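You operate a simulated robot arm through the tools that you are given. There is no shell and no other tool. Be economical: measure what you need, move in short steps, check, and stop when the job is done.

You are at the controls of a simulated two-armed robot. One attempt, no reset.

Task
Pick up the pleated filter marked "L25" from the upper shelf of the blue rack with one hand, pass it to the other hand and put it on the right half of the bench. Set down upright: pleated filter.

The check looks at the end state, three seconds after you hand in, the way a careful person would. Anything else that was tipped, shoved, dropped, spilled or broken makes it a failure.

Robot
Two 7-joint arms with two-finger grippers on one trunk, on a base that drives. Base frame: it is fixed to the floor where the robot stands at the start and does not move with it; the origin is under the middle of the robot, x ahead of it, y to its left, z up. Readings come in mm, rad, newtons and seconds.
The left shoulder is at the start at [24, 164, 1332], the right one opposite. With the tool pointing down near the work surface each hand reaches from about 180 to 700 mm from the robot's upright axis, wherever it stands, measured 20 degrees to its own side. Places, roughly: right half of the bench [700, 1200, 800]. Payload 2.45 kg a hand.
The TCP of each hand is the grasp point between the finger pads, 26 mm short of the fingertips. In the tool frame z runs along the fingers and y along their closing line. The gripper opens to 96 mm. The gripper's body begins 69 mm behind the TCP.
Orientation is that of the tool frame in the base frame, as a unit quaternion [x, y, z, w]. With the fingers straight down and closing along the base's y, the tool's x points along the base's -x, its y along +y and its z along -z.

Tools
- The arms move only by the tool send_rows. It takes "left_series", "right_series" or both (then of equal length, played together; a hand with none holds still); each is a list that holds one entry, the list of rows, each a list of 7 numbers: the shift along the tool's x, y, z in mm, then the turn, a rotation vector about the tool's x, y, z in rad, then the gripper command, from -1 (fully open) to 1 (shut), values between in proportion. In form: [[[dx, dy, dz, rx, ry, rz, hand], ...]]. A call has 1 to 8 rows; each row is the pose to reach, as a shift and turn from the pose commanded when the call began, along the tool's axes at that moment. Each row takes 0.2 s and may step no farther than 50 mm and 0.15 rad from the row before; otherwise, or with a gripper value out of range, the whole call is refused. Where a pose cannot be reached the arm comes as near as it can. A force on the tool above 40 N (or 10 N above the force at the start of the call, whichever is more), or a blocked arm, ends the call early, and 0.2 s more pass. Each finger halts on what it meets, pressing with about 26 N; the grip force reading is that of the motor and also rises with nothing between the fingers. The clock runs only during rows and for 0.2 s after the last one: add rows that repeat a pose to give the fingers time. The reply holds the time, the measured pose of the TCP, the force on the tool along the base axes, the opening and the grip force, in the units named above and with some noise, with the torque about the TCP (base axes, N m) and any sound that the robot's microphone picked up.
- Cameras (640 x 400 px; columns grow to the right, rows downward): "scene" is now at [67.2, -10.2, 1809.9]; the picture's right is [-0.15, -0.99, 0.00], its down [-0.71, 0.11, -0.69] and it looks along [0.69, -0.11, -0.72] (base axes); focal length 290 px, centre (320, 200). "left" rides on the left gripper at [82, -3, -98] in its tool frame; the picture's right is [0.04, 1.00, 0.00], its down [-0.73, 0.03, -0.68] and it looks along [-0.68, 0.03, 0.73] (tool axes); focal length 256 px, centre (320, 200). "right" rides on the right gripper at [82, 3, -98] in its tool frame; the picture's right is [-0.04, 1.00, 0.00], its down [-0.73, -0.03, -0.68] and it looks along [-0.68, -0.03, 0.73] (tool axes); focal length 256 px, centre (320, 200). There is no depth. A picture from a camera that has moved, and an enlarged one, comes with that camera's place and axes in the base frame and with its lens.
- snapshot(camera): a new picture of that camera. It takes no simulated time.
- slide_trunk(by): slides the trunk up (or, below 0, down) by that many mm; the arms and the scene camera ride with it, the base frame stays. It gives what a move gives, with no picture.
- roll_base(legs): drives the robot by 1 to 6 legs, each [ahead, left, turn to the left] in mm, mm and rad, along the robot's own axes; the way and the turn of a leg run together, so that a leg with both is an arc; at most 1500 mm and 3.142 rad a leg. The arms and the cameras ride along, it lands a little off, and it stops where it bumps. It gives what a move gives.
- head_to(pan, tilt): turns the head with the scene camera to pan (to the left, within 2.094 rad either way) and tilt (down, from -0.506 to 1.204), counted from straight ahead of the robot. It gives what a move gives.
- enlarge(camera, box): a new picture of the part [left, top, right, bottom] of that camera's present view, enlarged. It takes no simulated time.
- finish_job(): hands the job in; it is judged then, once.

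Go step by step. Nothing tells you exact positions but the pictures and the camera data: compare them with the known pose of the tool, close in by small moves and look again before you grip or let go. The budget is 120 turns and 88 pictures, counting those below and the enlarged ones. Unless the task says otherwise, let go and move clear before handing in, and close with one line.

The tools are called after "Request:" as name(argument=value, ...) on one line, values as JSON. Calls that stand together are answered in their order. send_rows: Moves the arms, as the interface text tells. Its arguments: {"type":"object","properties":{"left_series":{"type":"array"},"right_series":{"type":"array"}},"required":[]} The other tools are called the same way: slide_trunk (by) slides the trunk up or down; roll_base (legs) drives the base; head_to (pan, tilt) turns the head that bears the scene camera; snapshot (camera) takes a picture; enlarge (camera, box) takes an enlarged picture of a part of a camera's view; finish_job () hands the job in.

At the start:

```text
clock: 0.0
left_ee_pos: [310.2, 59.9, 1493.4]
left_tool_rot: [0.001, 1.0, -0.001, -0.001]
left_force: [0.3, 0.4, -0.7]
left_ft_torque: [0.02, -0.02, 0.01]
left_opening: 96.2
left_grip_force: 0.1
right_ee_pos: [314.0, -215.6, 1421.5]
right_tool_rot: [0.0, 1.0, -0.001, 0.0]
right_force: [0.3, -0.7, -0.6]
right_ft_torque: [0.0, 0.0, 0.0]
right_opening: 95.9
right_grip_force: 0.1
trunk travel left (down, up): [-500.0, 67.0]
robot x, y, heading: [-2.6, -0.2, 0.004]
head pan, tilt: [-0.155, 0.801]
```

scene: 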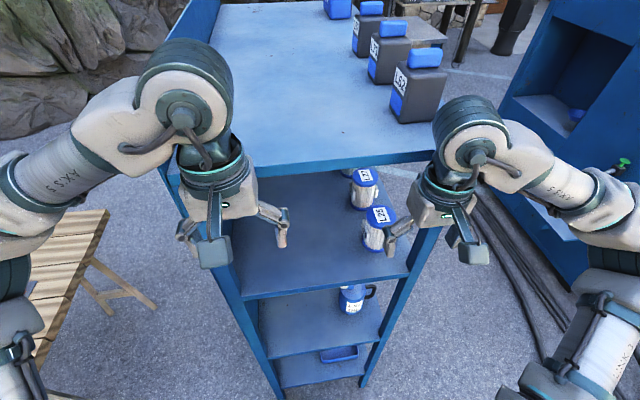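
right: 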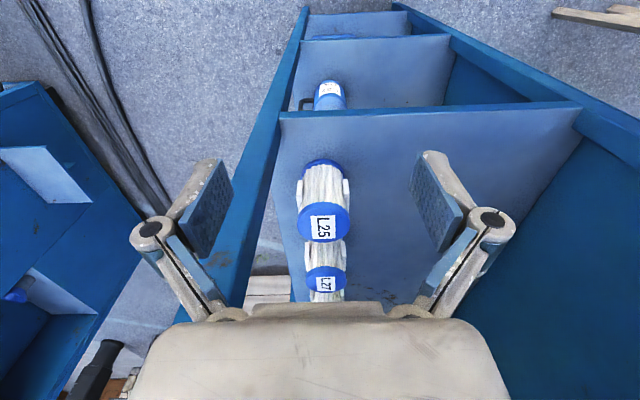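
left: 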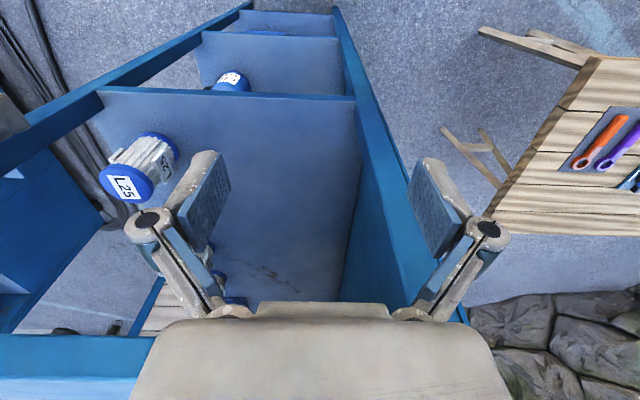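

I see the blue rack ahead, with L25 standing at the front of the shelf below the top deck, its lid at roughly [483, -219, 1300]. The bench is to the left; I'll look closer at both.

Request:
enlarge(camera="scene", box=[300, 140, 460, 290])

Request:
enlarge(camera="right", box=[220, 60, 440, 310])

Request:
head_to(pan=0.9, tilt=0.6)

Request:
snapshot(camera="scene")

```text
2.67 times, centred on (380, 215) of scene
camera zoom: at [67.2, -10.2, 1809.9], right [-0.15, -0.99, 0.0], down [-0.71, 0.11, -0.69], along [0.69, -0.11, -0.72], focal length 772 px, centre (160, 160)
```

zoom: 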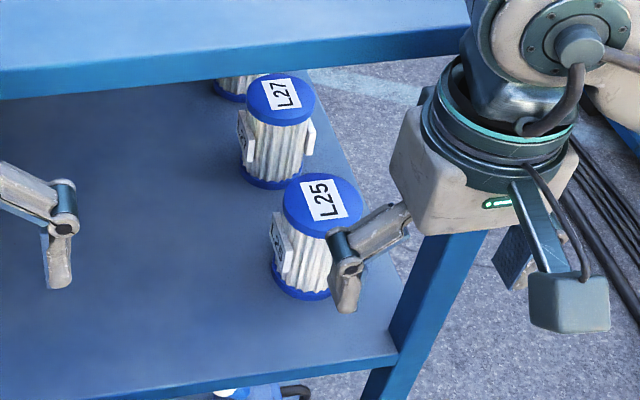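

```text
1.60 times, centred on (330, 185) of right
camera zoom: at [232.2, -212.5, 1520.2], right [0.04, 1.0, 0.0], down [0.73, -0.03, 0.68], along [0.68, -0.03, -0.73], focal length 410 px, centre (304, 224)
```

zoom: 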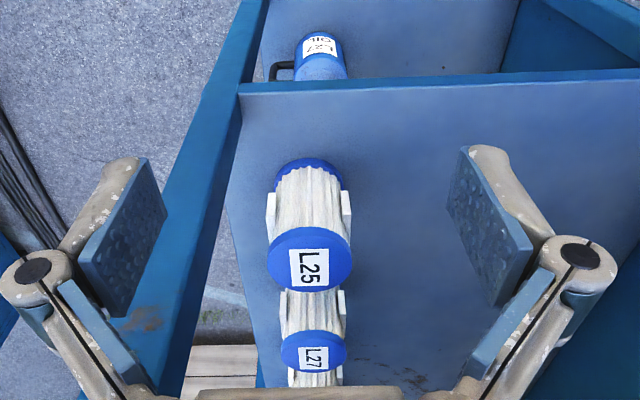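

```text
clock: 1.3
left_ee_pos: [306.6, 58.5, 1492.9]
left_tool_rot: [0.001, 1.0, -0.001, 0.0]
left_force: [0.8, 0.4, -0.3]
left_ft_torque: [-0.01, 0.01, 0.0]
left_opening: 96.0
left_grip_force: 0.1
right_ee_pos: [312.8, -216.4, 1421.8]
right_tool_rot: [-0.001, 1.0, -0.001, 0.001]
right_force: [0.1, -0.3, 0.7]
right_ft_torque: [-0.03, -0.01, -0.02]
right_opening: 95.9
right_grip_force: 0.0
trunk travel left (down, up): [-500.0, 67.0]
robot x, y, heading: [1.8, -2.7, -0.001]
head pan, tilt: [0.901, 0.6]
```

```text
82 pictures are left
camera scene: at [42.6, 69.4, 1826.9], right [0.78, -0.62, 0.0], down [-0.35, -0.44, -0.82], along [0.51, 0.65, -0.57], focal length 290 px, centre (320, 200)
```

scene: 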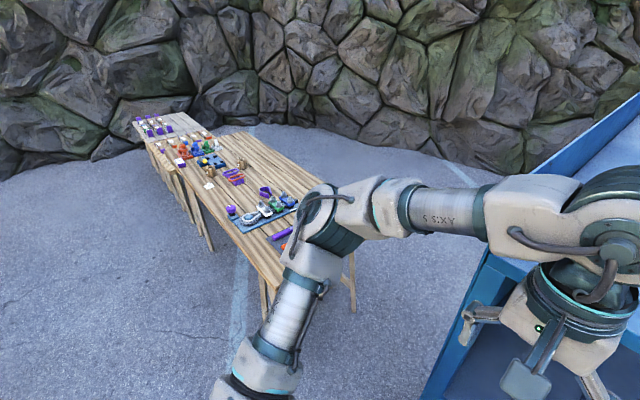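

L25 has flat plates on its ±y sides, so I'll grip across those; the right-hand rack post is close by, so I need to measure it before deciding on the approach. I'll turn the head back and zoom in there.

Request:
head_to(pan=-0.3, tilt=0.8)

Request:
snapshot(camera="scene")

Request:
enlarge(camera="right", box=[230, 60, 390, 160])

```text
clock: 2.7
left_ee_pos: [307.0, 56.9, 1493.3]
left_tool_rot: [0.001, 1.0, 0.001, 0.0]
left_force: [0.2, 0.4, 0.1]
left_ft_torque: [0.0, -0.03, 0.02]
left_opening: 96.2
left_grip_force: 0.0
right_ee_pos: [311.2, -218.3, 1422.0]
right_tool_rot: [0.0, 1.0, -0.001, 0.001]
right_force: [0.4, 1.7, 0.5]
right_ft_torque: [0.02, -0.04, 0.03]
right_opening: 96.1
right_grip_force: 0.1
trunk travel left (down, up): [-500.0, 67.0]
robot x, y, heading: [4.2, -0.8, -0.005]
head pan, tilt: [-0.3, 0.799]
```

```text
81 pictures are left
camera scene: at [64.6, -25.7, 1810.0], right [-0.29, -0.96, 0.0], down [-0.69, 0.21, -0.69], along [0.66, -0.2, -0.72], focal length 290 px, centre (320, 200)
```

scene: 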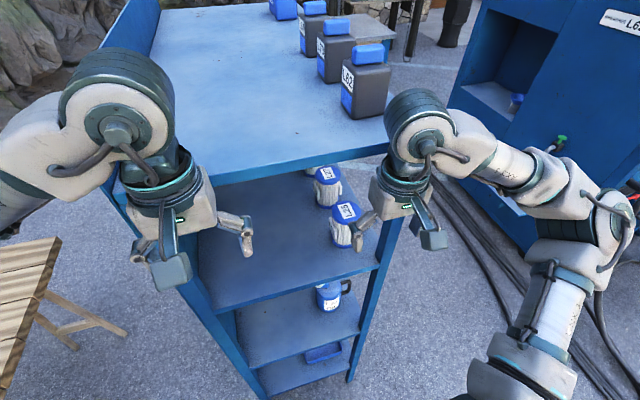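

```text
4.00 times, centred on (310, 110) of right
camera zoom: at [229.3, -215.9, 1520.4], right [0.04, 1.0, 0.0], down [0.73, -0.03, 0.68], along [0.68, -0.03, -0.73], focal length 1024 px, centre (360, 560)
```

zoom: 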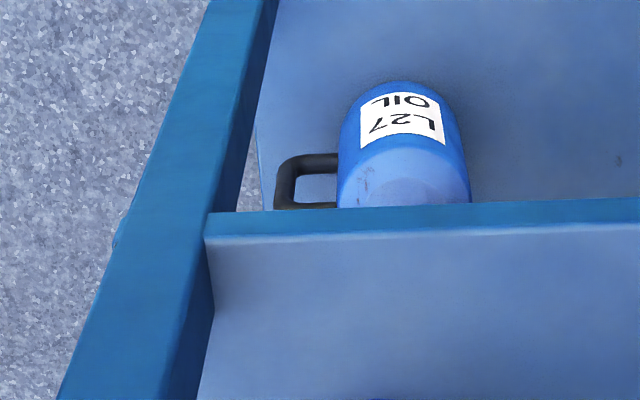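

The post's inner face is at about y=-273, close to the filter, so I'll bring the right hand in pitched 45° and yawed about 17° so the wrist clears it. First I'll move to a pre-grasp pose in front of the shelf.

Request:
send_rows(right_series=[[[-2, 8, 27, 0.0196, -0.1298, 0.0474, -1], [-4, 15, 54, 0.0392, -0.2596, 0.0948, -1], [-6, 23, 81, 0.0589, -0.3895, 0.1422, -1], [-8, 31, 108, 0.0785, -0.5193, 0.1896, -1], [-10, 38, 135, 0.0981, -0.6491, 0.237, -1], [-12, 46, 162, 0.1177, -0.7789, 0.2844, -1], [-12, 46, 162, 0.1177, -0.7789, 0.2844, -1]]])

Request:
snapshot(camera="scene")

Request:
snapshot(camera="right")

```text
clock: 4.3
left_ee_pos: [305.2, 60.2, 1494.0]
left_tool_rot: [0.0, 1.0, -0.001, 0.001]
left_force: [0.1, -0.1, 0.1]
left_ft_torque: [0.02, 0.0, 0.04]
left_opening: 96.3
left_grip_force: 0.2
right_ee_pos: [367.5, -138.6, 1281.9]
right_tool_rot: [0.139, 0.913, -0.059, 0.38]
right_force: [0.2, -0.6, -0.7]
right_ft_torque: [0.01, -0.01, 0.03]
right_opening: 96.0
right_grip_force: 0.1
right hand out of reach, approached as far as the arm can: row 5, 6, 7
trunk travel left (down, up): [-500.0, 67.0]
robot x, y, heading: [-0.5, -0.1, -0.005]
head pan, tilt: [-0.3, 0.799]
```

```text
79 pictures are left
camera scene: at [64.8, -21.2, 1810.1], right [-0.3, -0.96, 0.0], down [-0.69, 0.21, -0.7], along [0.66, -0.21, -0.72], focal length 290 px, centre (320, 200)
```

scene: 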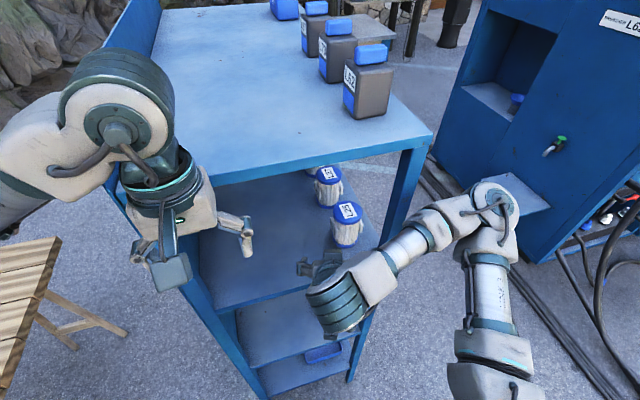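

```text
78 pictures are left
camera right: at [247.0, -98.6, 1293.3], right [0.32, 0.95, 0.03], down [0.03, -0.04, 1.0], along [0.95, -0.32, -0.04], focal length 256 px, centre (320, 200)
```

right: 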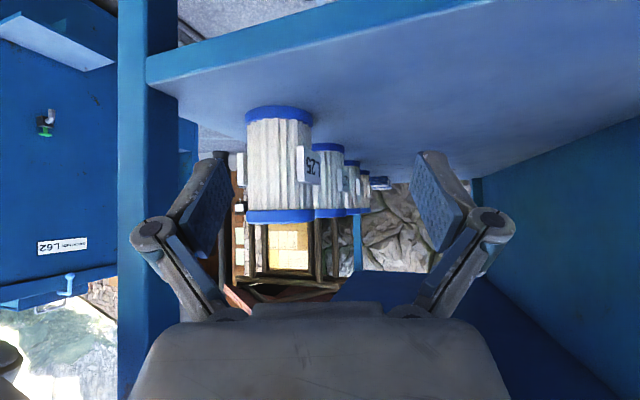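

The pose was too near the shoulder to reach, so I'll back the base off 140 mm. This view also refines the filter: axis about [480, -221], base about 1203, top about 1301, plates centred at about z 1248.

Request:
roll_base(legs=[[-140, 0, 0]])

```text
clock: 5.6
left_ee_pos: [170.8, 56.2, 1492.3]
left_tool_rot: [0.0, 1.0, 0.0, -0.001]
left_force: [0.9, -0.4, -0.1]
left_ft_torque: [0.02, 0.0, 0.0]
left_opening: 96.0
left_grip_force: 0.0
right_ee_pos: [233.7, -143.9, 1281.0]
right_tool_rot: [0.138, 0.914, -0.057, 0.377]
right_force: [0.5, -0.5, 0.1]
right_ft_torque: [0.02, 0.02, 0.0]
right_opening: 95.9
right_grip_force: 0.1
trunk travel left (down, up): [-500.0, 67.0]
robot x, y, heading: [-138.6, 1.4, 0.003]
head pan, tilt: [-0.3, 0.799]
```

Now I'll move to the pre-grasp in front of the filter.

Request:
send_rows(right_series=[[[-18, 0, 33, 0, 0, 0, -1], [-36, -1, 66, 0, 0, 0, -1], [-55, -1, 98, 0, 0, 0, -1], [-55, -1, 98, 0, 0, 0, -1]]])

Request:
snapshot(camera="right")

Request:
snapshot(camera="scene")

```text
clock: 6.6
left_ee_pos: [161.4, 55.9, 1494.4]
left_tool_rot: [0.001, 1.0, 0.0, 0.002]
left_force: [-1.3, -0.4, 0.0]
left_ft_torque: [-0.03, -0.01, -0.03]
left_opening: 95.9
left_grip_force: 0.0
right_ee_pos: [328.1, -177.4, 1252.8]
right_tool_rot: [0.138, 0.912, -0.057, 0.381]
right_force: [-0.4, -0.1, 0.4]
right_ft_torque: [-0.02, 0.0, -0.02]
right_opening: 96.2
right_grip_force: 0.0
trunk travel left (down, up): [-500.0, 67.0]
robot x, y, heading: [-139.9, 1.0, -0.006]
head pan, tilt: [-0.3, 0.799]
```

```text
77 pictures are left
camera right: at [206.7, -136.6, 1263.7], right [0.32, 0.95, 0.03], down [0.02, -0.04, 1.0], along [0.95, -0.32, -0.03], focal length 256 px, centre (320, 200)
```

right: 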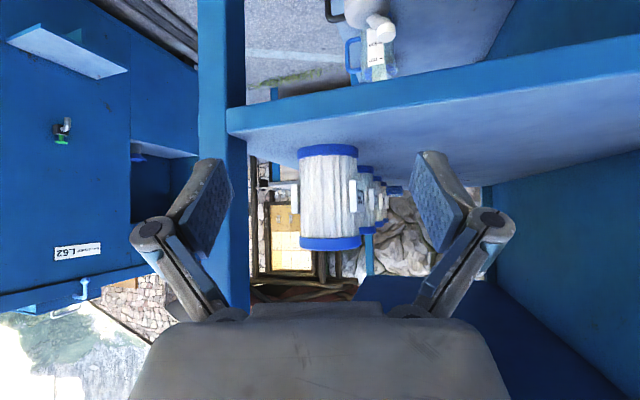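

```text
76 pictures are left
camera scene: at [-75.1, -27.8, 1810.1], right [-0.3, -0.96, 0.0], down [-0.69, 0.21, -0.7], along [0.66, -0.2, -0.72], focal length 290 px, centre (320, 200)
```

scene: 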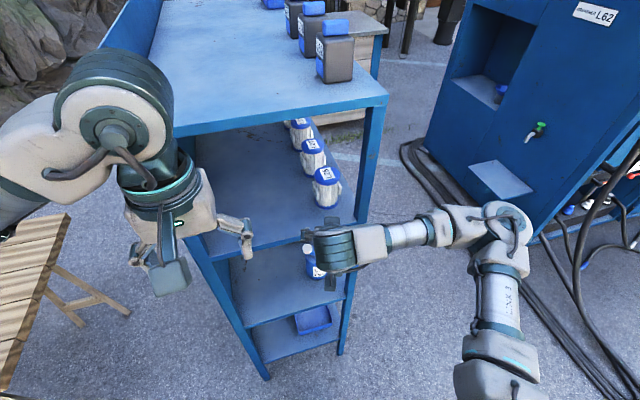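

The forearm sticks out to the right and could meet the post when I reach in, so I'll move the base further back and left to straighten the arm.

Request:
roll_base(legs=[[-150, 70, 0]])

```text
clock: 8.1
left_ee_pos: [18.2, 102.5, 1493.3]
left_tool_rot: [-0.001, 1.0, 0.007, 0.001]
left_force: [-0.3, -0.6, -0.1]
left_ft_torque: [0.09, 0.0, -0.01]
left_opening: 95.7
left_grip_force: 0.1
right_ee_pos: [181.6, -126.8, 1247.7]
right_tool_rot: [0.141, 0.914, -0.051, 0.378]
right_force: [0.1, -1.5, 0.1]
right_ft_torque: [0.09, 0.04, 0.06]
right_opening: 96.0
right_grip_force: 0.0
trunk travel left (down, up): [-500.0, 67.0]
robot x, y, heading: [-287.5, 67.1, 0.001]
head pan, tilt: [-0.3, 0.799]
```

Request:
send_rows(right_series=[[[-28, -1, 27, 0, 0, 0, -1], [-56, -2, 54, 0, 0, 0, -1], [-84, -3, 80, 0, 0, 0, -1], [-113, -4, 107, 0, 0, 0, -1], [-113, -4, 107, 0, 0, 0, -1]]])

Request:
snapshot(camera="scene")

Request:
snapshot(camera="right")

```text
clock: 9.3
left_ee_pos: [11.9, 128.9, 1495.0]
left_tool_rot: [0.001, 1.0, -0.002, 0.002]
left_force: [1.0, 0.2, -0.1]
left_ft_torque: [-0.01, 0.01, 0.03]
left_opening: 95.9
left_grip_force: 0.1
right_ee_pos: [323.8, -154.4, 1258.0]
right_tool_rot: [0.138, 0.912, -0.059, 0.381]
right_force: [0.1, -0.2, 0.1]
right_ft_torque: [0.02, 0.02, -0.06]
right_opening: 95.6
right_grip_force: 0.1
trunk travel left (down, up): [-500.0, 67.0]
robot x, y, heading: [-285.1, 67.7, 0.002]
head pan, tilt: [-0.3, 0.799]
```

```text
75 pictures are left
camera scene: at [-220.5, 33.8, 1809.8], right [-0.3, -0.95, 0.0], down [-0.69, 0.22, -0.69], along [0.66, -0.2, -0.72], focal length 290 px, centre (320, 200)
```

scene: 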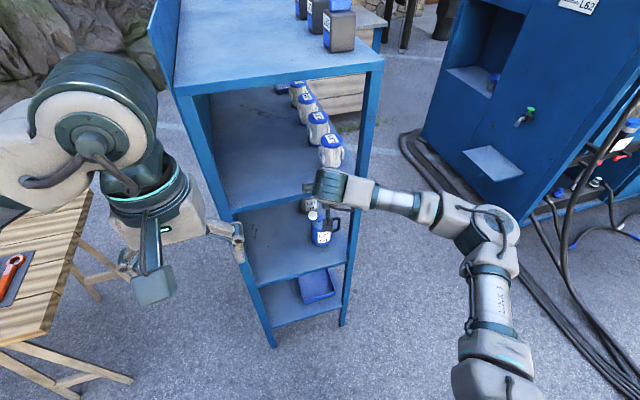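

```text
74 pictures are left
camera right: at [202.9, -114.9, 1269.2], right [0.32, 0.95, 0.03], down [0.02, -0.03, 1.0], along [0.95, -0.32, -0.03], focal length 256 px, centre (320, 200)
```

right: 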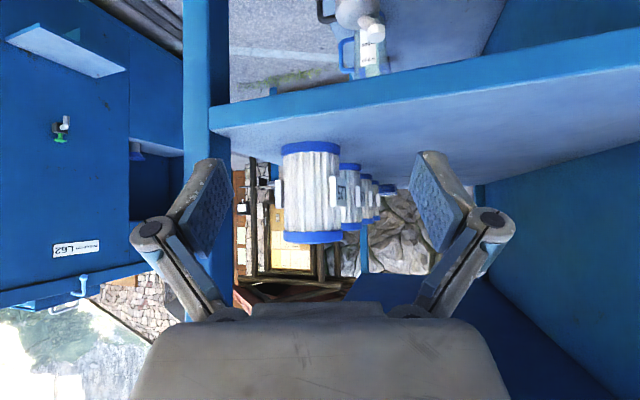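

The arm is now straighter and clear of the post. I'll go about 60% of the way in, aligned laterally first, then look.

Request:
send_rows(right_series=[[[-10, -10, 10, 0, 0, 0, -1], [-30, -16, 33, 0, 0, 0, -1], [-50, -16, 55, 0, 0, 0, -1], [-68, -16, 75, 0, 0, 0, -1], [-68, -16, 75, 0, 0, 0, -1]]])

Request:
snapshot(camera="right")

Request:
snapshot(camera="scene")

```text
clock: 10.5
left_ee_pos: [10.5, 145.3, 1494.1]
left_tool_rot: [0.0, 1.0, -0.007, 0.004]
left_force: [0.0, -0.2, 0.4]
left_ft_torque: [-0.03, -0.01, 0.0]
left_opening: 96.1
left_grip_force: 0.1
right_ee_pos: [416.1, -185.9, 1257.5]
right_tool_rot: [0.136, 0.912, -0.064, 0.381]
right_force: [0.0, 0.3, 0.0]
right_ft_torque: [-0.01, 0.01, 0.0]
right_opening: 95.9
right_grip_force: 0.0
trunk travel left (down, up): [-500.0, 67.0]
robot x, y, heading: [-284.0, 68.7, -0.003]
head pan, tilt: [-0.3, 0.799]
```

```text
73 pictures are left
camera right: at [294.6, -145.4, 1267.3], right [0.32, 0.95, 0.02], down [0.02, -0.02, 1.0], along [0.95, -0.32, -0.03], focal length 256 px, centre (320, 200)
```

right: 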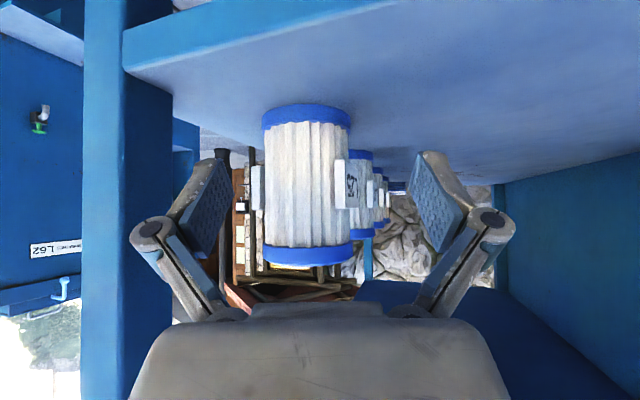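

```text
72 pictures are left
camera scene: at [-220.5, 66.2, 1810.1], right [-0.29, -0.96, 0.01], down [-0.69, 0.2, -0.7], along [0.66, -0.21, -0.72], focal length 290 px, centre (320, 200)
```

scene: 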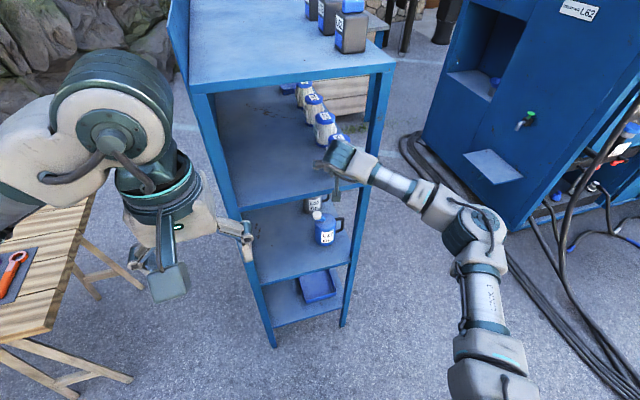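

The filter is nicely between the fingers in view; about 12 mm more lateral and 70 mm forward remain. I'll shift sideways first and then move in.

Request:
send_rows(right_series=[[[0, -12, 0, 0, 0, 0, -1], [-15, -12, 18, 0, 0, 0, -1], [-30, -12, 37, 0, 0, 0, -1], [-45, -12, 55, 0, 0, 0, -1], [-45, -12, 55, 0, 0, 0, -1]]])

Request:
snapshot(camera="right")

Request:
snapshot(camera="scene")

```text
clock: 11.0
left_ee_pos: [3.4, 109.7, 1496.8]
left_tool_rot: [0.0, 1.0, 0.004, 0.007]
left_force: [-0.4, -0.6, 0.6]
left_ft_torque: [0.07, 0.0, -0.04]
left_opening: 96.0
left_grip_force: 0.1
right_ee_pos: [410.5, -216.6, 1253.3]
right_tool_rot: [0.134, 0.913, -0.046, 0.382]
right_force: [-8.2, 13.3, -0.1]
right_ft_torque: [-0.18, -0.15, -0.92]
right_opening: 94.3
right_grip_force: 0.1
trunk travel left (down, up): [-500.0, 67.0]
robot x, y, heading: [-289.3, 64.2, 0.0]
head pan, tilt: [-0.3, 0.799]
stopped in row 2 (right hand): the force on the tool passed its limit at 54 N (the readings are from after the stop); the commanded pose is now the measured one
```

```text
71 pictures are left
camera right: at [289.8, -179.7, 1265.7], right [0.31, 0.95, 0.05], down [0.02, -0.06, 1.0], along [0.95, -0.31, -0.04], focal length 256 px, centre (320, 200)
```

right: 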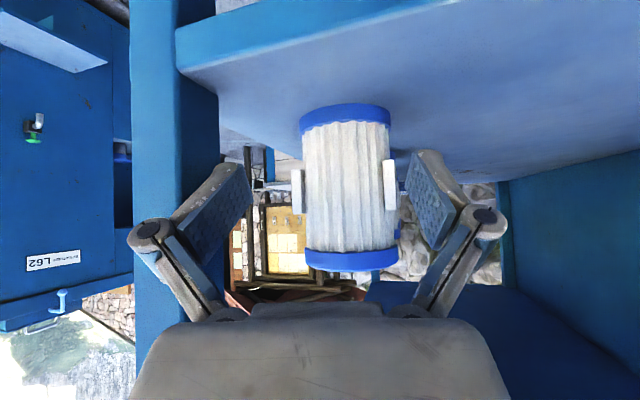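

```text
70 pictures are left
camera scene: at [-227.4, 31.5, 1810.1], right [-0.3, -0.96, 0.0], down [-0.69, 0.21, -0.7], along [0.67, -0.2, -0.72], focal length 290 px, centre (320, 200)
```

scene: 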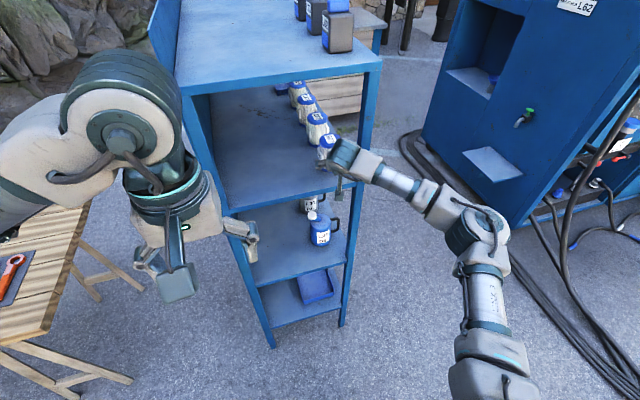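

The fingertip touched the post: the robot's body is still swaying sideways after the drive. I'll back off to the left and dwell to let it settle.

Request:
send_rows(right_series=[[[7, 10, -10, 0, 0, 0, -1], [7, 20, -10, 0, 0, 0, -1], [7, 20, -10, 0, 0, 0, -1], [7, 20, -10, 0, 0, 0, -1], [7, 20, -10, 0, 0, 0, -1], [7, 20, -10, 0, 0, 0, -1], [7, 20, -10, 0, 0, 0, -1], [7, 20, -10, 0, 0, 0, -1]]])

Request:
send_rows(right_series=[[[0, 0, 0, 0, 0, 0, -1], [0, 0, 0, 0, 0, 0, -1], [0, 0, 0, 0, 0, 0, -1], [0, 0, 0, 0, 0, 0, -1]]])

Request:
send_rows(right_series=[[[0, 0, 0, 0, 0, 0, -1], [0, 0, 0, 0, 0, 0, -1], [0, 0, 0, 0, 0, 0, -1]]])

Request:
snapshot(camera="right")

```text
clock: 12.8
left_ee_pos: [6.3, 111.1, 1495.9]
left_tool_rot: [0.0, 1.0, 0.003, 0.005]
left_force: [-0.4, -0.1, 0.1]
left_ft_torque: [0.02, -0.01, 0.03]
left_opening: 96.1
left_grip_force: 0.0
right_ee_pos: [409.2, -196.4, 1255.9]
right_tool_rot: [0.135, 0.914, -0.049, 0.38]
right_force: [-0.6, -0.6, 0.5]
right_ft_torque: [-0.01, 0.01, -0.02]
right_opening: 95.8
right_grip_force: 0.1
trunk travel left (down, up): [-500.0, 67.0]
robot x, y, heading: [-290.3, 63.7, 0.003]
head pan, tilt: [-0.3, 0.799]
```

```text
clock: 13.8
left_ee_pos: [7.5, 114.1, 1496.1]
left_tool_rot: [0.0, 1.0, 0.002, 0.005]
left_force: [-0.6, -0.1, 0.7]
left_ft_torque: [0.0, -0.02, 0.0]
left_opening: 96.2
left_grip_force: 0.1
right_ee_pos: [410.1, -193.8, 1256.8]
right_tool_rot: [0.135, 0.914, -0.05, 0.379]
right_force: [-0.6, -0.2, 0.0]
right_ft_torque: [0.0, 0.03, 0.01]
right_opening: 95.9
right_grip_force: 0.0
trunk travel left (down, up): [-500.0, 67.0]
robot x, y, heading: [-286.0, 64.9, -0.0]
head pan, tilt: [-0.3, 0.799]
```

```text
clock: 14.6
left_ee_pos: [6.9, 115.4, 1496.4]
left_tool_rot: [0.0, 1.0, 0.002, 0.004]
left_force: [-0.1, -0.2, -0.5]
left_ft_torque: [-0.01, 0.0, 0.02]
left_opening: 96.0
left_grip_force: 0.1
right_ee_pos: [409.1, -194.4, 1255.8]
right_tool_rot: [0.134, 0.914, -0.049, 0.38]
right_force: [-0.8, 0.2, 0.3]
right_ft_torque: [0.01, 0.02, 0.04]
right_opening: 96.1
right_grip_force: 0.1
trunk travel left (down, up): [-500.0, 67.0]
robot x, y, heading: [-287.1, 65.3, 0.006]
head pan, tilt: [-0.3, 0.799]
```

```text
69 pictures are left
camera right: at [288.4, -155.2, 1267.5], right [0.31, 0.95, 0.04], down [0.02, -0.05, 1.0], along [0.95, -0.31, -0.04], focal length 256 px, centre (320, 200)
```

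right: 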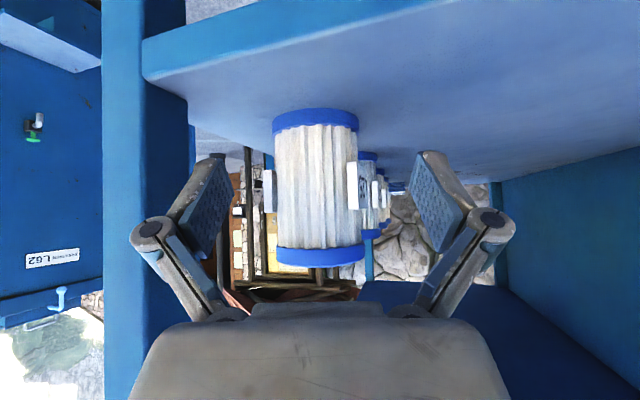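

It has settled; the filter axis is at about [480, -218] and the fingers are now aligned nearly straight on. I'll move in.

Request:
send_rows(right_series=[[[-10, -1, 11, 0, 0, 0, -1], [-20, -1, 23, 0, 0, 0, -1], [-30, -2, 34, 0, 0, 0, -1], [-40, -3, 45, 0, 0, 0, -1], [-49, -3, 56, 0, 0, 0, -1], [-49, -3, 56, 0, 0, 0, -1], [-49, -3, 56, 0, 0, 0, -1]]])

Request:
snapshot(camera="right")

```text
clock: 16.2
left_ee_pos: [6.8, 114.8, 1495.4]
left_tool_rot: [0.001, 1.0, 0.003, 0.004]
left_force: [0.6, 0.6, 0.4]
left_ft_torque: [0.0, -0.01, -0.02]
left_opening: 96.1
left_grip_force: 0.1
right_ee_pos: [479.8, -218.7, 1251.4]
right_tool_rot: [0.135, 0.914, -0.05, 0.38]
right_force: [0.1, -0.4, 0.3]
right_ft_torque: [-0.03, -0.02, 0.0]
right_opening: 95.9
right_grip_force: 0.1
trunk travel left (down, up): [-500.0, 67.0]
robot x, y, heading: [-286.4, 65.7, 0.003]
head pan, tilt: [-0.3, 0.799]
```

```text
68 pictures are left
camera right: at [358.5, -179.3, 1262.7], right [0.31, 0.95, 0.04], down [0.02, -0.05, 1.0], along [0.95, -0.31, -0.04], focal length 256 px, centre (320, 200)
```

right: 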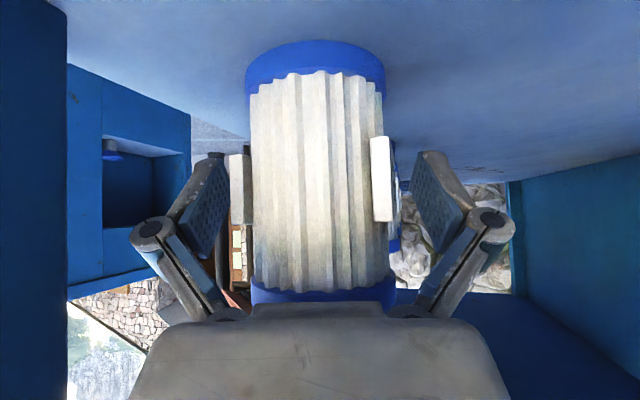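

The pads bracket the side plates with margin on both sides. I'll close now.

Request:
send_rows(right_series=[[[0, 0, 0, 0, 0, 0, -0.6], [0, 0, 0, 0, 0, 0, -0.4], [0, 0, 0, 0, 0, 0, -0.2], [0, 0, 0, 0, 0, 0, 0], [0, 0, 0, 0, 0, 0, 0.5], [0, 0, 0, 0, 0, 0, 1], [0, 0, 0, 0, 0, 0, 1], [0, 0, 0, 0, 0, 0, 1]]])

Request:
snapshot(camera="right")

```text
clock: 18.0
left_ee_pos: [5.5, 114.0, 1496.1]
left_tool_rot: [0.0, 1.0, 0.003, 0.004]
left_force: [0.2, 0.7, 0.0]
left_ft_torque: [-0.01, -0.02, 0.0]
left_opening: 96.1
left_grip_force: 0.1
right_ee_pos: [480.1, -217.8, 1249.5]
right_tool_rot: [0.135, 0.914, -0.05, 0.38]
right_force: [-1.6, 0.3, 1.3]
right_ft_torque: [0.11, 0.01, 0.04]
right_opening: 66.5
right_grip_force: 25.7
trunk travel left (down, up): [-500.0, 67.0]
robot x, y, heading: [-290.4, 65.9, -0.003]
head pan, tilt: [-0.3, 0.799]
```

```text
67 pictures are left
camera right: at [358.4, -179.3, 1262.5], right [0.31, 0.95, 0.04], down [0.02, -0.05, 1.0], along [0.95, -0.31, -0.04], focal length 256 px, centre (320, 200)
```

right: 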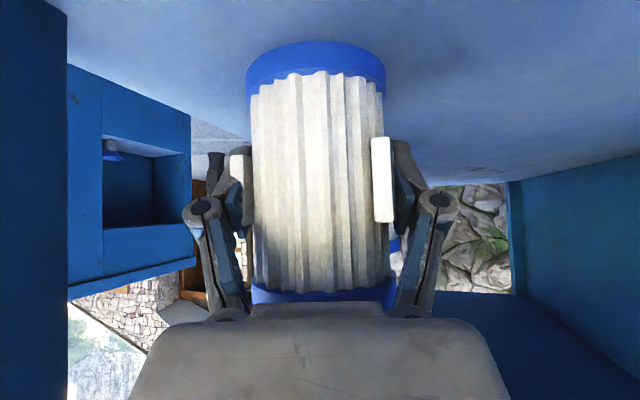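

Gripped at 66.5 mm opening with 26 N. I'll lift 25 mm and look.

Request:
send_rows(right_series=[[[-4, 0, -4, 0, 0, 0, 1], [-9, 0, -9, 0, 0, 0, 1], [-18, 0, -18, 0, 0, 0, 1], [-18, 0, -18, 0, 0, 0, 1]]])

Request:
snapshot(camera="right")

Request:
snapshot(camera="scene")

```text
clock: 19.0
left_ee_pos: [9.3, 113.0, 1496.8]
left_tool_rot: [0.0, 1.0, 0.002, 0.004]
left_force: [0.0, 0.4, 0.1]
left_ft_torque: [0.02, 0.04, 0.05]
left_opening: 96.1
left_grip_force: 0.1
right_ee_pos: [480.7, -217.6, 1274.4]
right_tool_rot: [0.135, 0.914, -0.051, 0.38]
right_force: [-0.6, 0.3, -3.2]
right_ft_torque: [0.01, 0.02, 0.0]
right_opening: 66.3
right_grip_force: 26.3
trunk travel left (down, up): [-500.0, 67.0]
robot x, y, heading: [-284.1, 63.8, 0.002]
head pan, tilt: [-0.3, 0.799]
```

```text
66 pictures are left
camera right: at [358.7, -179.2, 1287.0], right [0.31, 0.95, 0.04], down [0.03, -0.05, 1.0], along [0.95, -0.31, -0.04], focal length 256 px, centre (320, 200)
```

right: 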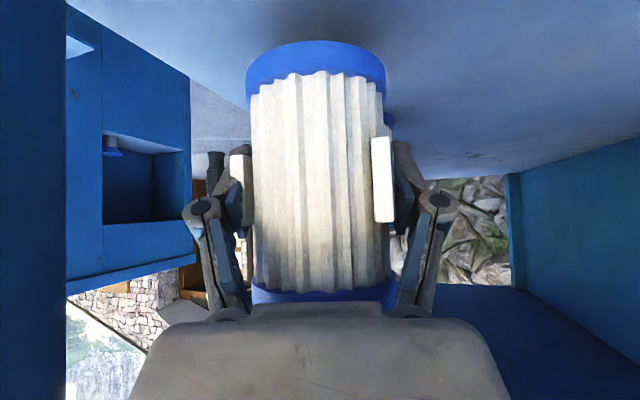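

```text
65 pictures are left
camera scene: at [-218.8, 37.7, 1809.8], right [-0.3, -0.96, 0.0], down [-0.69, 0.21, -0.69], along [0.66, -0.2, -0.72], focal length 290 px, centre (320, 200)
```

scene: 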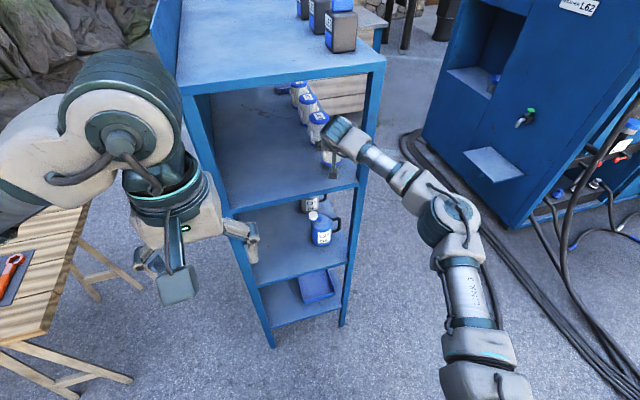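

L25 is lifted and held upright and steady. I'll retract back out of the shelf along the approach line.

Request:
send_rows(right_series=[[[12, 0, -12, 0, 0, 0, 1], [30, 1, -30, 0, 0, 0, 1], [52, 2, -52, 0, 0, 0, 1], [74, 3, -74, 0, 0, 0, 1], [92, 3, -92, 0, 0, 0, 1], [92, 3, -92, 0, 0, 0, 1]]])

Request:
roll_base(legs=[[-350, 0, 0]])

Request:
snapshot(camera="scene")

Request:
snapshot(camera="right")

```text
clock: 20.4
left_ee_pos: [8.7, 115.2, 1495.9]
left_tool_rot: [0.0, 1.0, 0.003, 0.004]
left_force: [-0.8, -0.4, 1.3]
left_ft_torque: [0.01, 0.0, 0.04]
left_opening: 96.1
left_grip_force: 0.1
right_ee_pos: [356.1, -178.6, 1275.1]
right_tool_rot: [0.136, 0.914, -0.05, 0.379]
right_force: [-0.4, -0.7, -2.9]
right_ft_torque: [0.01, -0.01, 0.05]
right_opening: 66.3
right_grip_force: 26.3
trunk travel left (down, up): [-500.0, 67.0]
robot x, y, heading: [-282.5, 60.9, 0.003]
head pan, tilt: [-0.3, 0.799]
```

```text
clock: 22.6
left_ee_pos: [-340.9, 114.1, 1494.6]
left_tool_rot: [0.0, 1.0, 0.002, 0.002]
left_force: [-0.3, -0.4, 0.1]
left_ft_torque: [0.0, 0.05, 0.01]
left_opening: 95.9
left_grip_force: 0.1
right_ee_pos: [7.9, -177.5, 1272.9]
right_tool_rot: [0.134, 0.915, -0.05, 0.378]
right_force: [-0.4, 0.1, -4.1]
right_ft_torque: [0.0, -0.03, -0.04]
right_opening: 66.5
right_grip_force: 26.3
trunk travel left (down, up): [-500.0, 67.0]
robot x, y, heading: [-639.6, 62.5, -0.0]
head pan, tilt: [-0.3, 0.799]
```

```text
64 pictures are left
camera scene: at [-565.9, 36.5, 1809.7], right [-0.29, -0.96, 0.0], down [-0.69, 0.21, -0.69], along [0.66, -0.2, -0.72], focal length 290 px, centre (320, 200)
```

scene: 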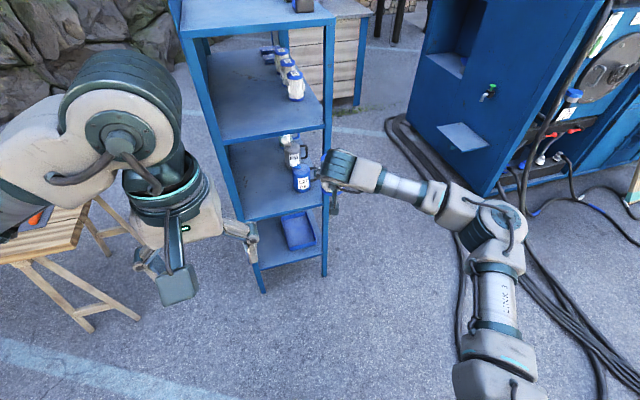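

```text
63 pictures are left
camera right: at [-112.8, -138.8, 1285.9], right [0.31, 0.95, 0.04], down [0.03, -0.05, 1.0], along [0.95, -0.31, -0.04], focal length 256 px, centre (320, 200)
```

right: 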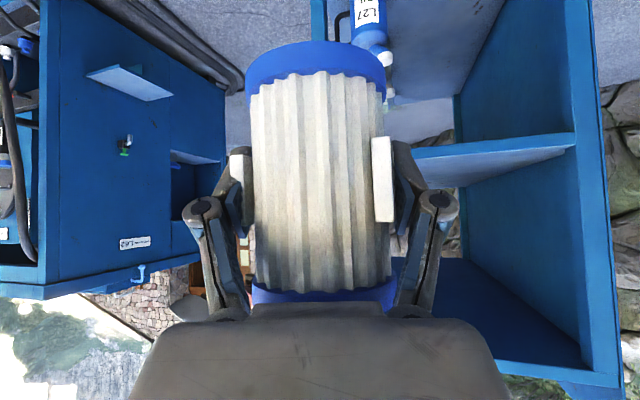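

L25 is clear of the rack and upright in the right hand. For the pass, I'll turn the right hand to point forward-left at 45° and bring L25 in front of the robot. At the same time I'll start rolling the left hand so its camera ends up on top.

Request:
send_rows(right_series=[[[19, 24, -18, -0.0956, 0.0016, -0.0955, 1], [38, 47, -37, -0.1912, 0.0032, -0.191, 1], [56, 71, -55, -0.2868, 0.0049, -0.2865, 1], [75, 94, -73, -0.3824, 0.0065, -0.382, 1], [94, 118, -92, -0.478, 0.0081, -0.4775, 1], [112, 141, -110, -0.5736, 0.0097, -0.573, 1], [131, 165, -128, -0.6692, 0.0114, -0.6685, 1], [150, 188, -147, -0.765, 0.013, -0.764, 1]]], left_series=[[[0, 0, 0, 0, 0, 0.148, -1], [0, 0, 0, 0, 0, 0.296, -1], [0, 0, 0, 0, 0, 0.444, -1], [0, 0, 0, 0, 0, 0.592, -1], [0, 0, 0, 0, 0, 0.74, -1], [0, 0, 0, 0, 0, 0.888, -1], [0, 0, 0, 0, 0, 1.036, -1], [0, 0, 0, 0, 0, 1.184, -1]]])

Request:
snapshot(camera="scene")

```text
clock: 24.4
left_ee_pos: [-348.2, 116.5, 1496.5]
left_tool_rot: [0.559, 0.829, 0.005, 0.004]
left_force: [1.5, -0.1, 0.1]
left_ft_torque: [-0.02, 0.0, 0.01]
left_opening: 96.0
left_grip_force: 0.0
right_ee_pos: [-146.8, 66.2, 1276.7]
right_tool_rot: [-0.357, 0.852, 0.153, 0.351]
right_force: [-0.1, 0.3, -3.0]
right_ft_torque: [0.01, 0.02, -0.01]
right_opening: 66.4
right_grip_force: 26.0
trunk travel left (down, up): [-500.0, 67.0]
robot x, y, heading: [-634.5, 63.7, 0.004]
head pan, tilt: [-0.3, 0.799]
```

```text
62 pictures are left
camera scene: at [-571.2, 39.8, 1810.0], right [-0.29, -0.96, 0.0], down [-0.69, 0.21, -0.69], along [0.66, -0.2, -0.72], focal length 290 px, centre (320, 200)
```

scene: 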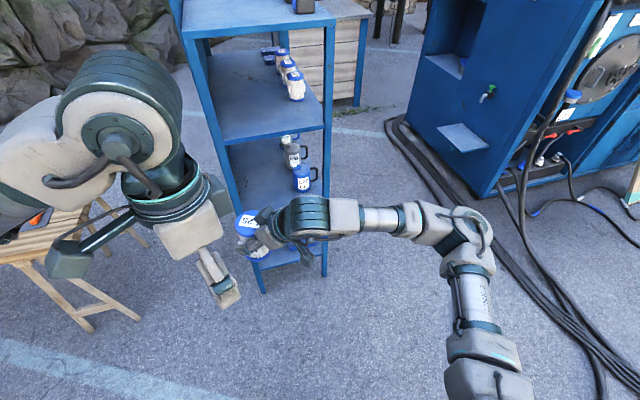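

The right hand with L25 is in place. The left roll should go the other way (shorter to the final pose), so I'll undo it and continue.

Request:
send_rows(left_series=[[[0, 0, 0, 0, 0, -0.148, -1], [0, 0, 0, 0, 0, -0.296, -1], [0, 0, 0, 0, 0, -0.444, -1], [0, 0, 0, 0, 0, -0.592, -1], [0, 0, 0, 0, 0, -0.74, -1], [0, 0, 0, 0, 0, -0.888, -1], [0, 0, 0, 0, 0, -1.036, -1], [0, 0, 0, 0, 0, -1.184, -1]]])

Request:
send_rows(left_series=[[[0, 5, 0, 0.0826, 0.0342, -0.118, -1], [0, 10, 0, 0.1652, 0.0684, -0.2359, -1], [0, 15, 0, 0.2478, 0.1027, -0.3539, -1], [0, 20, 0, 0.3304, 0.1369, -0.4719, -1], [0, 25, 0, 0.413, 0.1711, -0.5899, -1], [0, 30, 0, 0.4955, 0.2053, -0.7078, -1], [0, 35, 0, 0.5781, 0.2395, -0.8258, -1], [0, 40, 0, 0.6607, 0.2737, -0.9438, -1]]])

Request:
snapshot(camera="scene")

```text
clock: 26.2
left_ee_pos: [-347.3, 115.9, 1496.7]
left_tool_rot: [-0.002, 1.0, 0.002, 0.007]
left_force: [0.1, -0.6, 0.3]
left_ft_torque: [-0.01, 0.02, -0.03]
left_opening: 96.0
left_grip_force: 0.0
right_ee_pos: [-148.5, 63.7, 1277.8]
right_tool_rot: [-0.356, 0.852, 0.152, 0.352]
right_force: [-0.3, -0.1, -3.2]
right_ft_torque: [-0.04, 0.01, -0.03]
right_opening: 66.3
right_grip_force: 25.5
trunk travel left (down, up): [-500.0, 67.0]
robot x, y, heading: [-635.4, 63.6, -0.004]
head pan, tilt: [-0.3, 0.799]
```

```text
clock: 28.1
left_ee_pos: [-348.0, 157.8, 1496.4]
left_tool_rot: [-0.444, 0.83, -0.314, -0.124]
left_force: [-0.4, -0.6, -0.6]
left_ft_torque: [0.01, 0.0, 0.01]
left_opening: 96.0
left_grip_force: 0.0
right_ee_pos: [-147.6, 66.4, 1277.0]
right_tool_rot: [-0.356, 0.853, 0.151, 0.351]
right_force: [-0.6, 0.7, -3.7]
right_ft_torque: [0.01, 0.0, 0.01]
right_opening: 66.5
right_grip_force: 26.1
trunk travel left (down, up): [-500.0, 67.0]
robot x, y, heading: [-634.0, 61.2, 0.005]
head pan, tilt: [-0.3, 0.799]
```

```text
61 pictures are left
camera scene: at [-571.3, 41.4, 1810.0], right [-0.29, -0.96, 0.0], down [-0.69, 0.21, -0.69], along [0.66, -0.21, -0.72], focal length 290 px, centre (320, 200)
```

scene: 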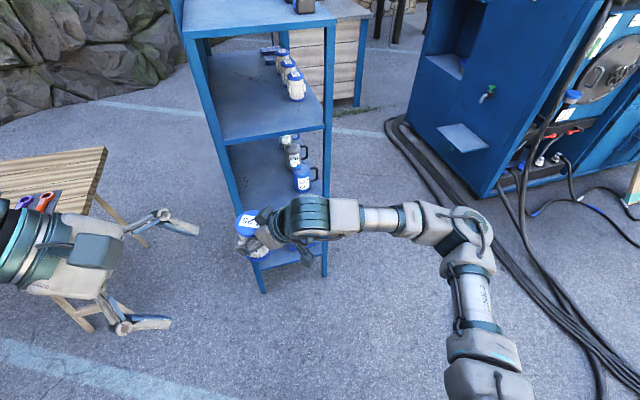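

Request:
send_rows(left_series=[[[0, 0, 0, 0.0818, 0.0339, -0.1169, -1], [0, 0, 0, 0.1636, 0.0678, -0.2337, -1], [0, 0, 0, 0.2454, 0.1017, -0.3506, -1], [0, 0, 0, 0.3272, 0.1356, -0.4674, -1], [0, 0, 0, 0.409, 0.1695, -0.5843, -1], [0, 0, 0, 0.4908, 0.2034, -0.7011, -1], [0, 0, 0, 0.5726, 0.2372, -0.818, -1], [0, 0, 0, 0.6544, 0.2711, -0.9348, -1]]])

Request:
send_rows(left_series=[[[0, 0, 0, 0.0818, 0.0339, -0.1169, -1], [0, 0, 0, 0.0818, 0.0339, -0.1169, -1], [0, 0, 0, 0.0818, 0.0339, -0.1169, -1]]])

Request:
snapshot(camera="scene")

Request:
snapshot(camera="left")

```text
clock: 29.9
left_ee_pos: [-349.3, 157.6, 1497.2]
left_tool_rot: [0.734, -0.382, 0.52, 0.21]
left_force: [-0.3, -0.3, -0.2]
left_ft_torque: [0.01, 0.0, -0.01]
left_opening: 95.8
left_grip_force: 0.1
right_ee_pos: [-148.2, 65.3, 1277.8]
right_tool_rot: [-0.356, 0.852, 0.151, 0.352]
right_force: [0.0, 0.1, -2.6]
right_ft_torque: [0.02, -0.01, 0.02]
right_opening: 66.0
right_grip_force: 25.8
trunk travel left (down, up): [-500.0, 67.0]
robot x, y, heading: [-637.0, 66.4, 0.007]
head pan, tilt: [-0.3, 0.799]
```

```text
clock: 30.6
left_ee_pos: [-347.5, 157.5, 1495.3]
left_tool_rot: [0.755, -0.315, 0.533, 0.216]
left_force: [0.1, -0.8, -0.5]
left_ft_torque: [0.01, 0.0, 0.01]
left_opening: 96.2
left_grip_force: 0.1
right_ee_pos: [-147.1, 65.5, 1277.9]
right_tool_rot: [-0.356, 0.852, 0.151, 0.351]
right_force: [0.9, 0.2, -3.5]
right_ft_torque: [-0.01, 0.0, -0.03]
right_opening: 66.5
right_grip_force: 26.1
trunk travel left (down, up): [-500.0, 67.0]
robot x, y, heading: [-638.3, 62.2, 0.006]
head pan, tilt: [-0.3, 0.799]
```

```text
60 pictures are left
camera scene: at [-571.4, 40.3, 1810.0], right [-0.29, -0.96, 0.0], down [-0.69, 0.21, -0.69], along [0.66, -0.2, -0.72], focal length 290 px, centre (320, 200)
```

scene: 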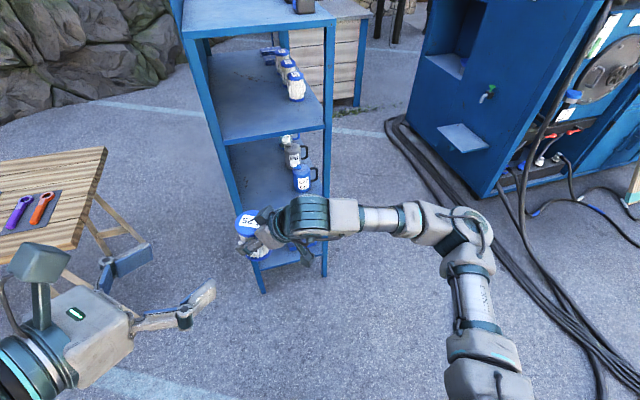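

```text
59 pictures are left
camera left: at [-393.4, 205.0, 1606.0], right [-0.7, -0.72, 0.03], down [-0.65, 0.61, -0.46], along [0.32, -0.34, -0.89], focal length 256 px, centre (320, 200)
```

left: 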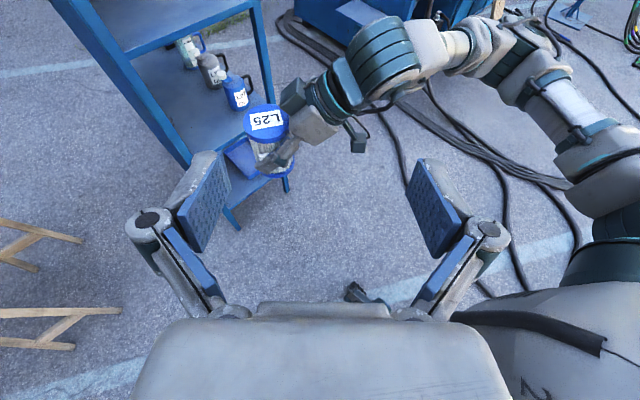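

The left hand now points forward-right, pitched 20° down, with its camera above. I'll bring it to a pre-handover pose about 120 mm short of L25 along its finger axis.

Request:
send_rows(left_series=[[[-25, -12, 25, 0, 0, 0, -1], [-50, -25, 51, 0, 0, 0, -1], [-75, -37, 76, 0, 0, 0, -1], [-100, -50, 102, 0, 0, 0, -1], [-125, -62, 127, 0, 0, 0, -1], [-150, -75, 153, 0, 0, 0, -1], [-150, -75, 153, 0, 0, 0, -1], [-150, -75, 153, 0, 0, 0, -1]]])

Request:
snapshot(camera="left")

Request:
head_to(pan=0.0, tilt=0.85)

Request:
snapshot(camera="scene")

```text
clock: 32.5
left_ee_pos: [-217.1, 145.0, 1306.9]
left_tool_rot: [0.754, -0.315, 0.533, 0.216]
left_force: [-0.4, 0.4, 0.0]
left_ft_torque: [0.0, 0.02, -0.02]
left_opening: 95.8
left_grip_force: 0.0
left hand out of reach, approached as far as the arm can: row 1, 2, 3, 4, 5, 6, 7, 8
right_ee_pos: [-148.0, 66.3, 1277.4]
right_tool_rot: [-0.356, 0.853, 0.151, 0.351]
right_force: [-0.7, -0.9, -3.5]
right_ft_torque: [0.03, -0.04, 0.02]
right_opening: 66.4
right_grip_force: 26.3
trunk travel left (down, up): [-500.0, 67.0]
robot x, y, heading: [-636.3, 61.9, 0.002]
head pan, tilt: [-0.3, 0.799]
```

```text
58 pictures are left
camera left: at [-262.9, 192.7, 1416.3], right [-0.7, -0.72, 0.03], down [-0.65, 0.61, -0.46], along [0.31, -0.34, -0.89], focal length 256 px, centre (320, 200)
```

left: 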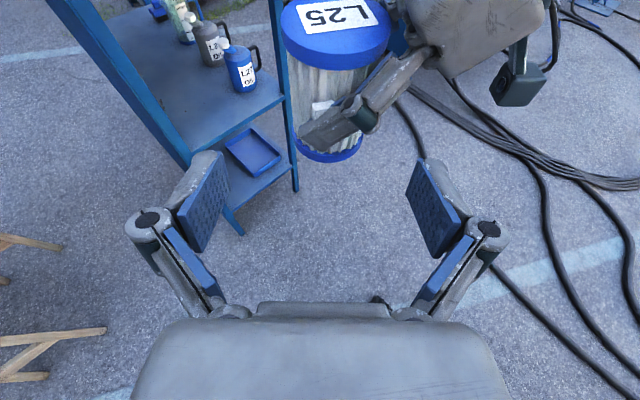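

```text
clock: 33.2
left_ee_pos: [-217.4, 145.9, 1306.1]
left_tool_rot: [0.754, -0.315, 0.534, 0.217]
left_force: [0.1, -0.5, -0.1]
left_ft_torque: [0.03, 0.01, 0.03]
left_opening: 96.0
left_grip_force: 0.0
right_ee_pos: [-147.6, 65.6, 1277.7]
right_tool_rot: [-0.356, 0.853, 0.152, 0.351]
right_force: [0.2, -0.2, -3.3]
right_ft_torque: [0.0, 0.01, 0.0]
right_opening: 66.1
right_grip_force: 26.5
trunk travel left (down, up): [-500.0, 67.0]
robot x, y, heading: [-637.4, 62.6, -0.001]
head pan, tilt: [0.0, 0.85]
```

```text
57 pictures are left
camera scene: at [-570.2, 64.2, 1805.9], right [0.0, -1.0, 0.0], down [-0.75, 0.0, -0.66], along [0.66, 0.0, -0.75], focal length 290 px, centre (320, 200)
```

scene: 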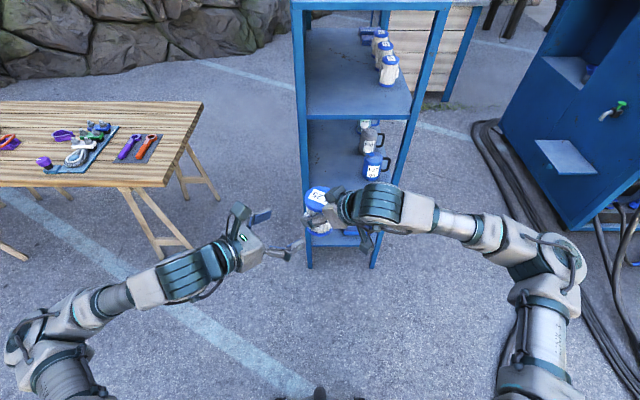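

Both hands are well placed; the left needs about 6 mm lateral, 6 mm lower in its frame and 113 mm forward. I'll go part way and look.

Request:
send_rows(left_series=[[[-3, 3, 5, 0, 0, 0, -1], [-6, 6, 20, 0, 0, 0, -1], [-6, 6, 40, 0, 0, 0, -1], [-6, 6, 60, 0, 0, 0, -1], [-6, 6, 60, 0, 0, 0, -1], [-6, 6, 60, 0, 0, 0, -1]]])

Request:
snapshot(camera="left")

Request:
enlarge(camera="scene", box=[210, 130, 410, 290])

Request:
snapshot(camera="right")

```text
clock: 34.6
left_ee_pos: [-182.3, 103.6, 1281.1]
left_tool_rot: [0.754, -0.316, 0.533, 0.216]
left_force: [0.6, 0.4, 0.4]
left_ft_torque: [0.0, -0.02, 0.01]
left_opening: 96.0
left_grip_force: 0.0
right_ee_pos: [-147.3, 65.4, 1277.3]
right_tool_rot: [-0.356, 0.853, 0.152, 0.351]
right_force: [0.6, 0.3, -1.8]
right_ft_torque: [0.0, 0.01, 0.02]
right_opening: 66.0
right_grip_force: 25.7
trunk travel left (down, up): [-500.0, 67.0]
robot x, y, heading: [-637.8, 62.9, -0.002]
head pan, tilt: [0.0, 0.85]
```

```text
56 pictures are left
camera left: at [-228.4, 149.8, 1390.1], right [-0.7, -0.72, 0.03], down [-0.65, 0.61, -0.46], along [0.31, -0.34, -0.89], focal length 256 px, centre (320, 200)
```

left: 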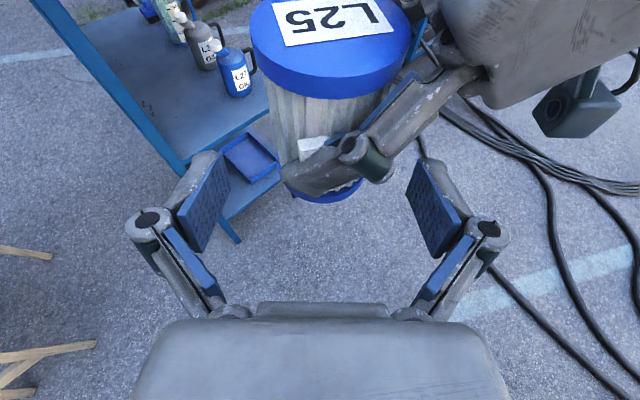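

```text
2.50 times, centred on (310, 210) of scene
camera zoom: at [-570.2, 63.7, 1805.9], right [0.0, -1.0, 0.0], down [-0.75, 0.0, -0.66], along [0.66, 0.0, -0.75], focal length 724 px, centre (345, 175)
```

zoom: 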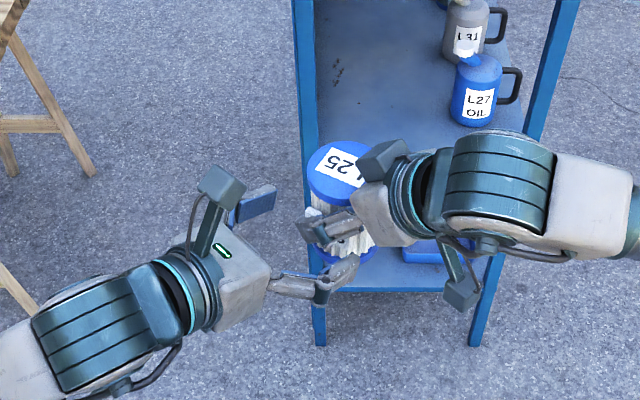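

```text
54 pictures are left
camera right: at [-239.2, -24.0, 1289.7], right [-0.69, 0.72, 0.04], down [0.05, 0.0, 1.0], along [0.72, 0.69, -0.04], focal length 256 px, centre (320, 200)
```

right: 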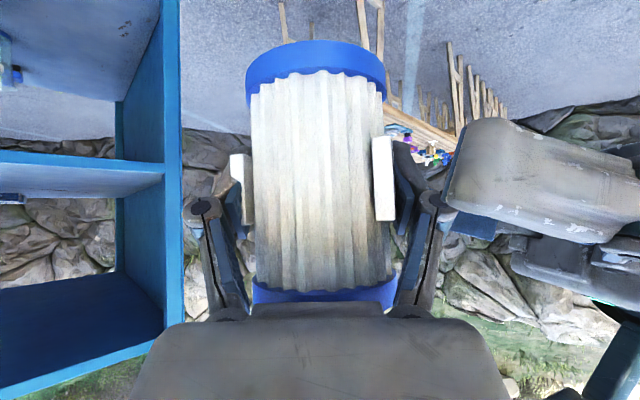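

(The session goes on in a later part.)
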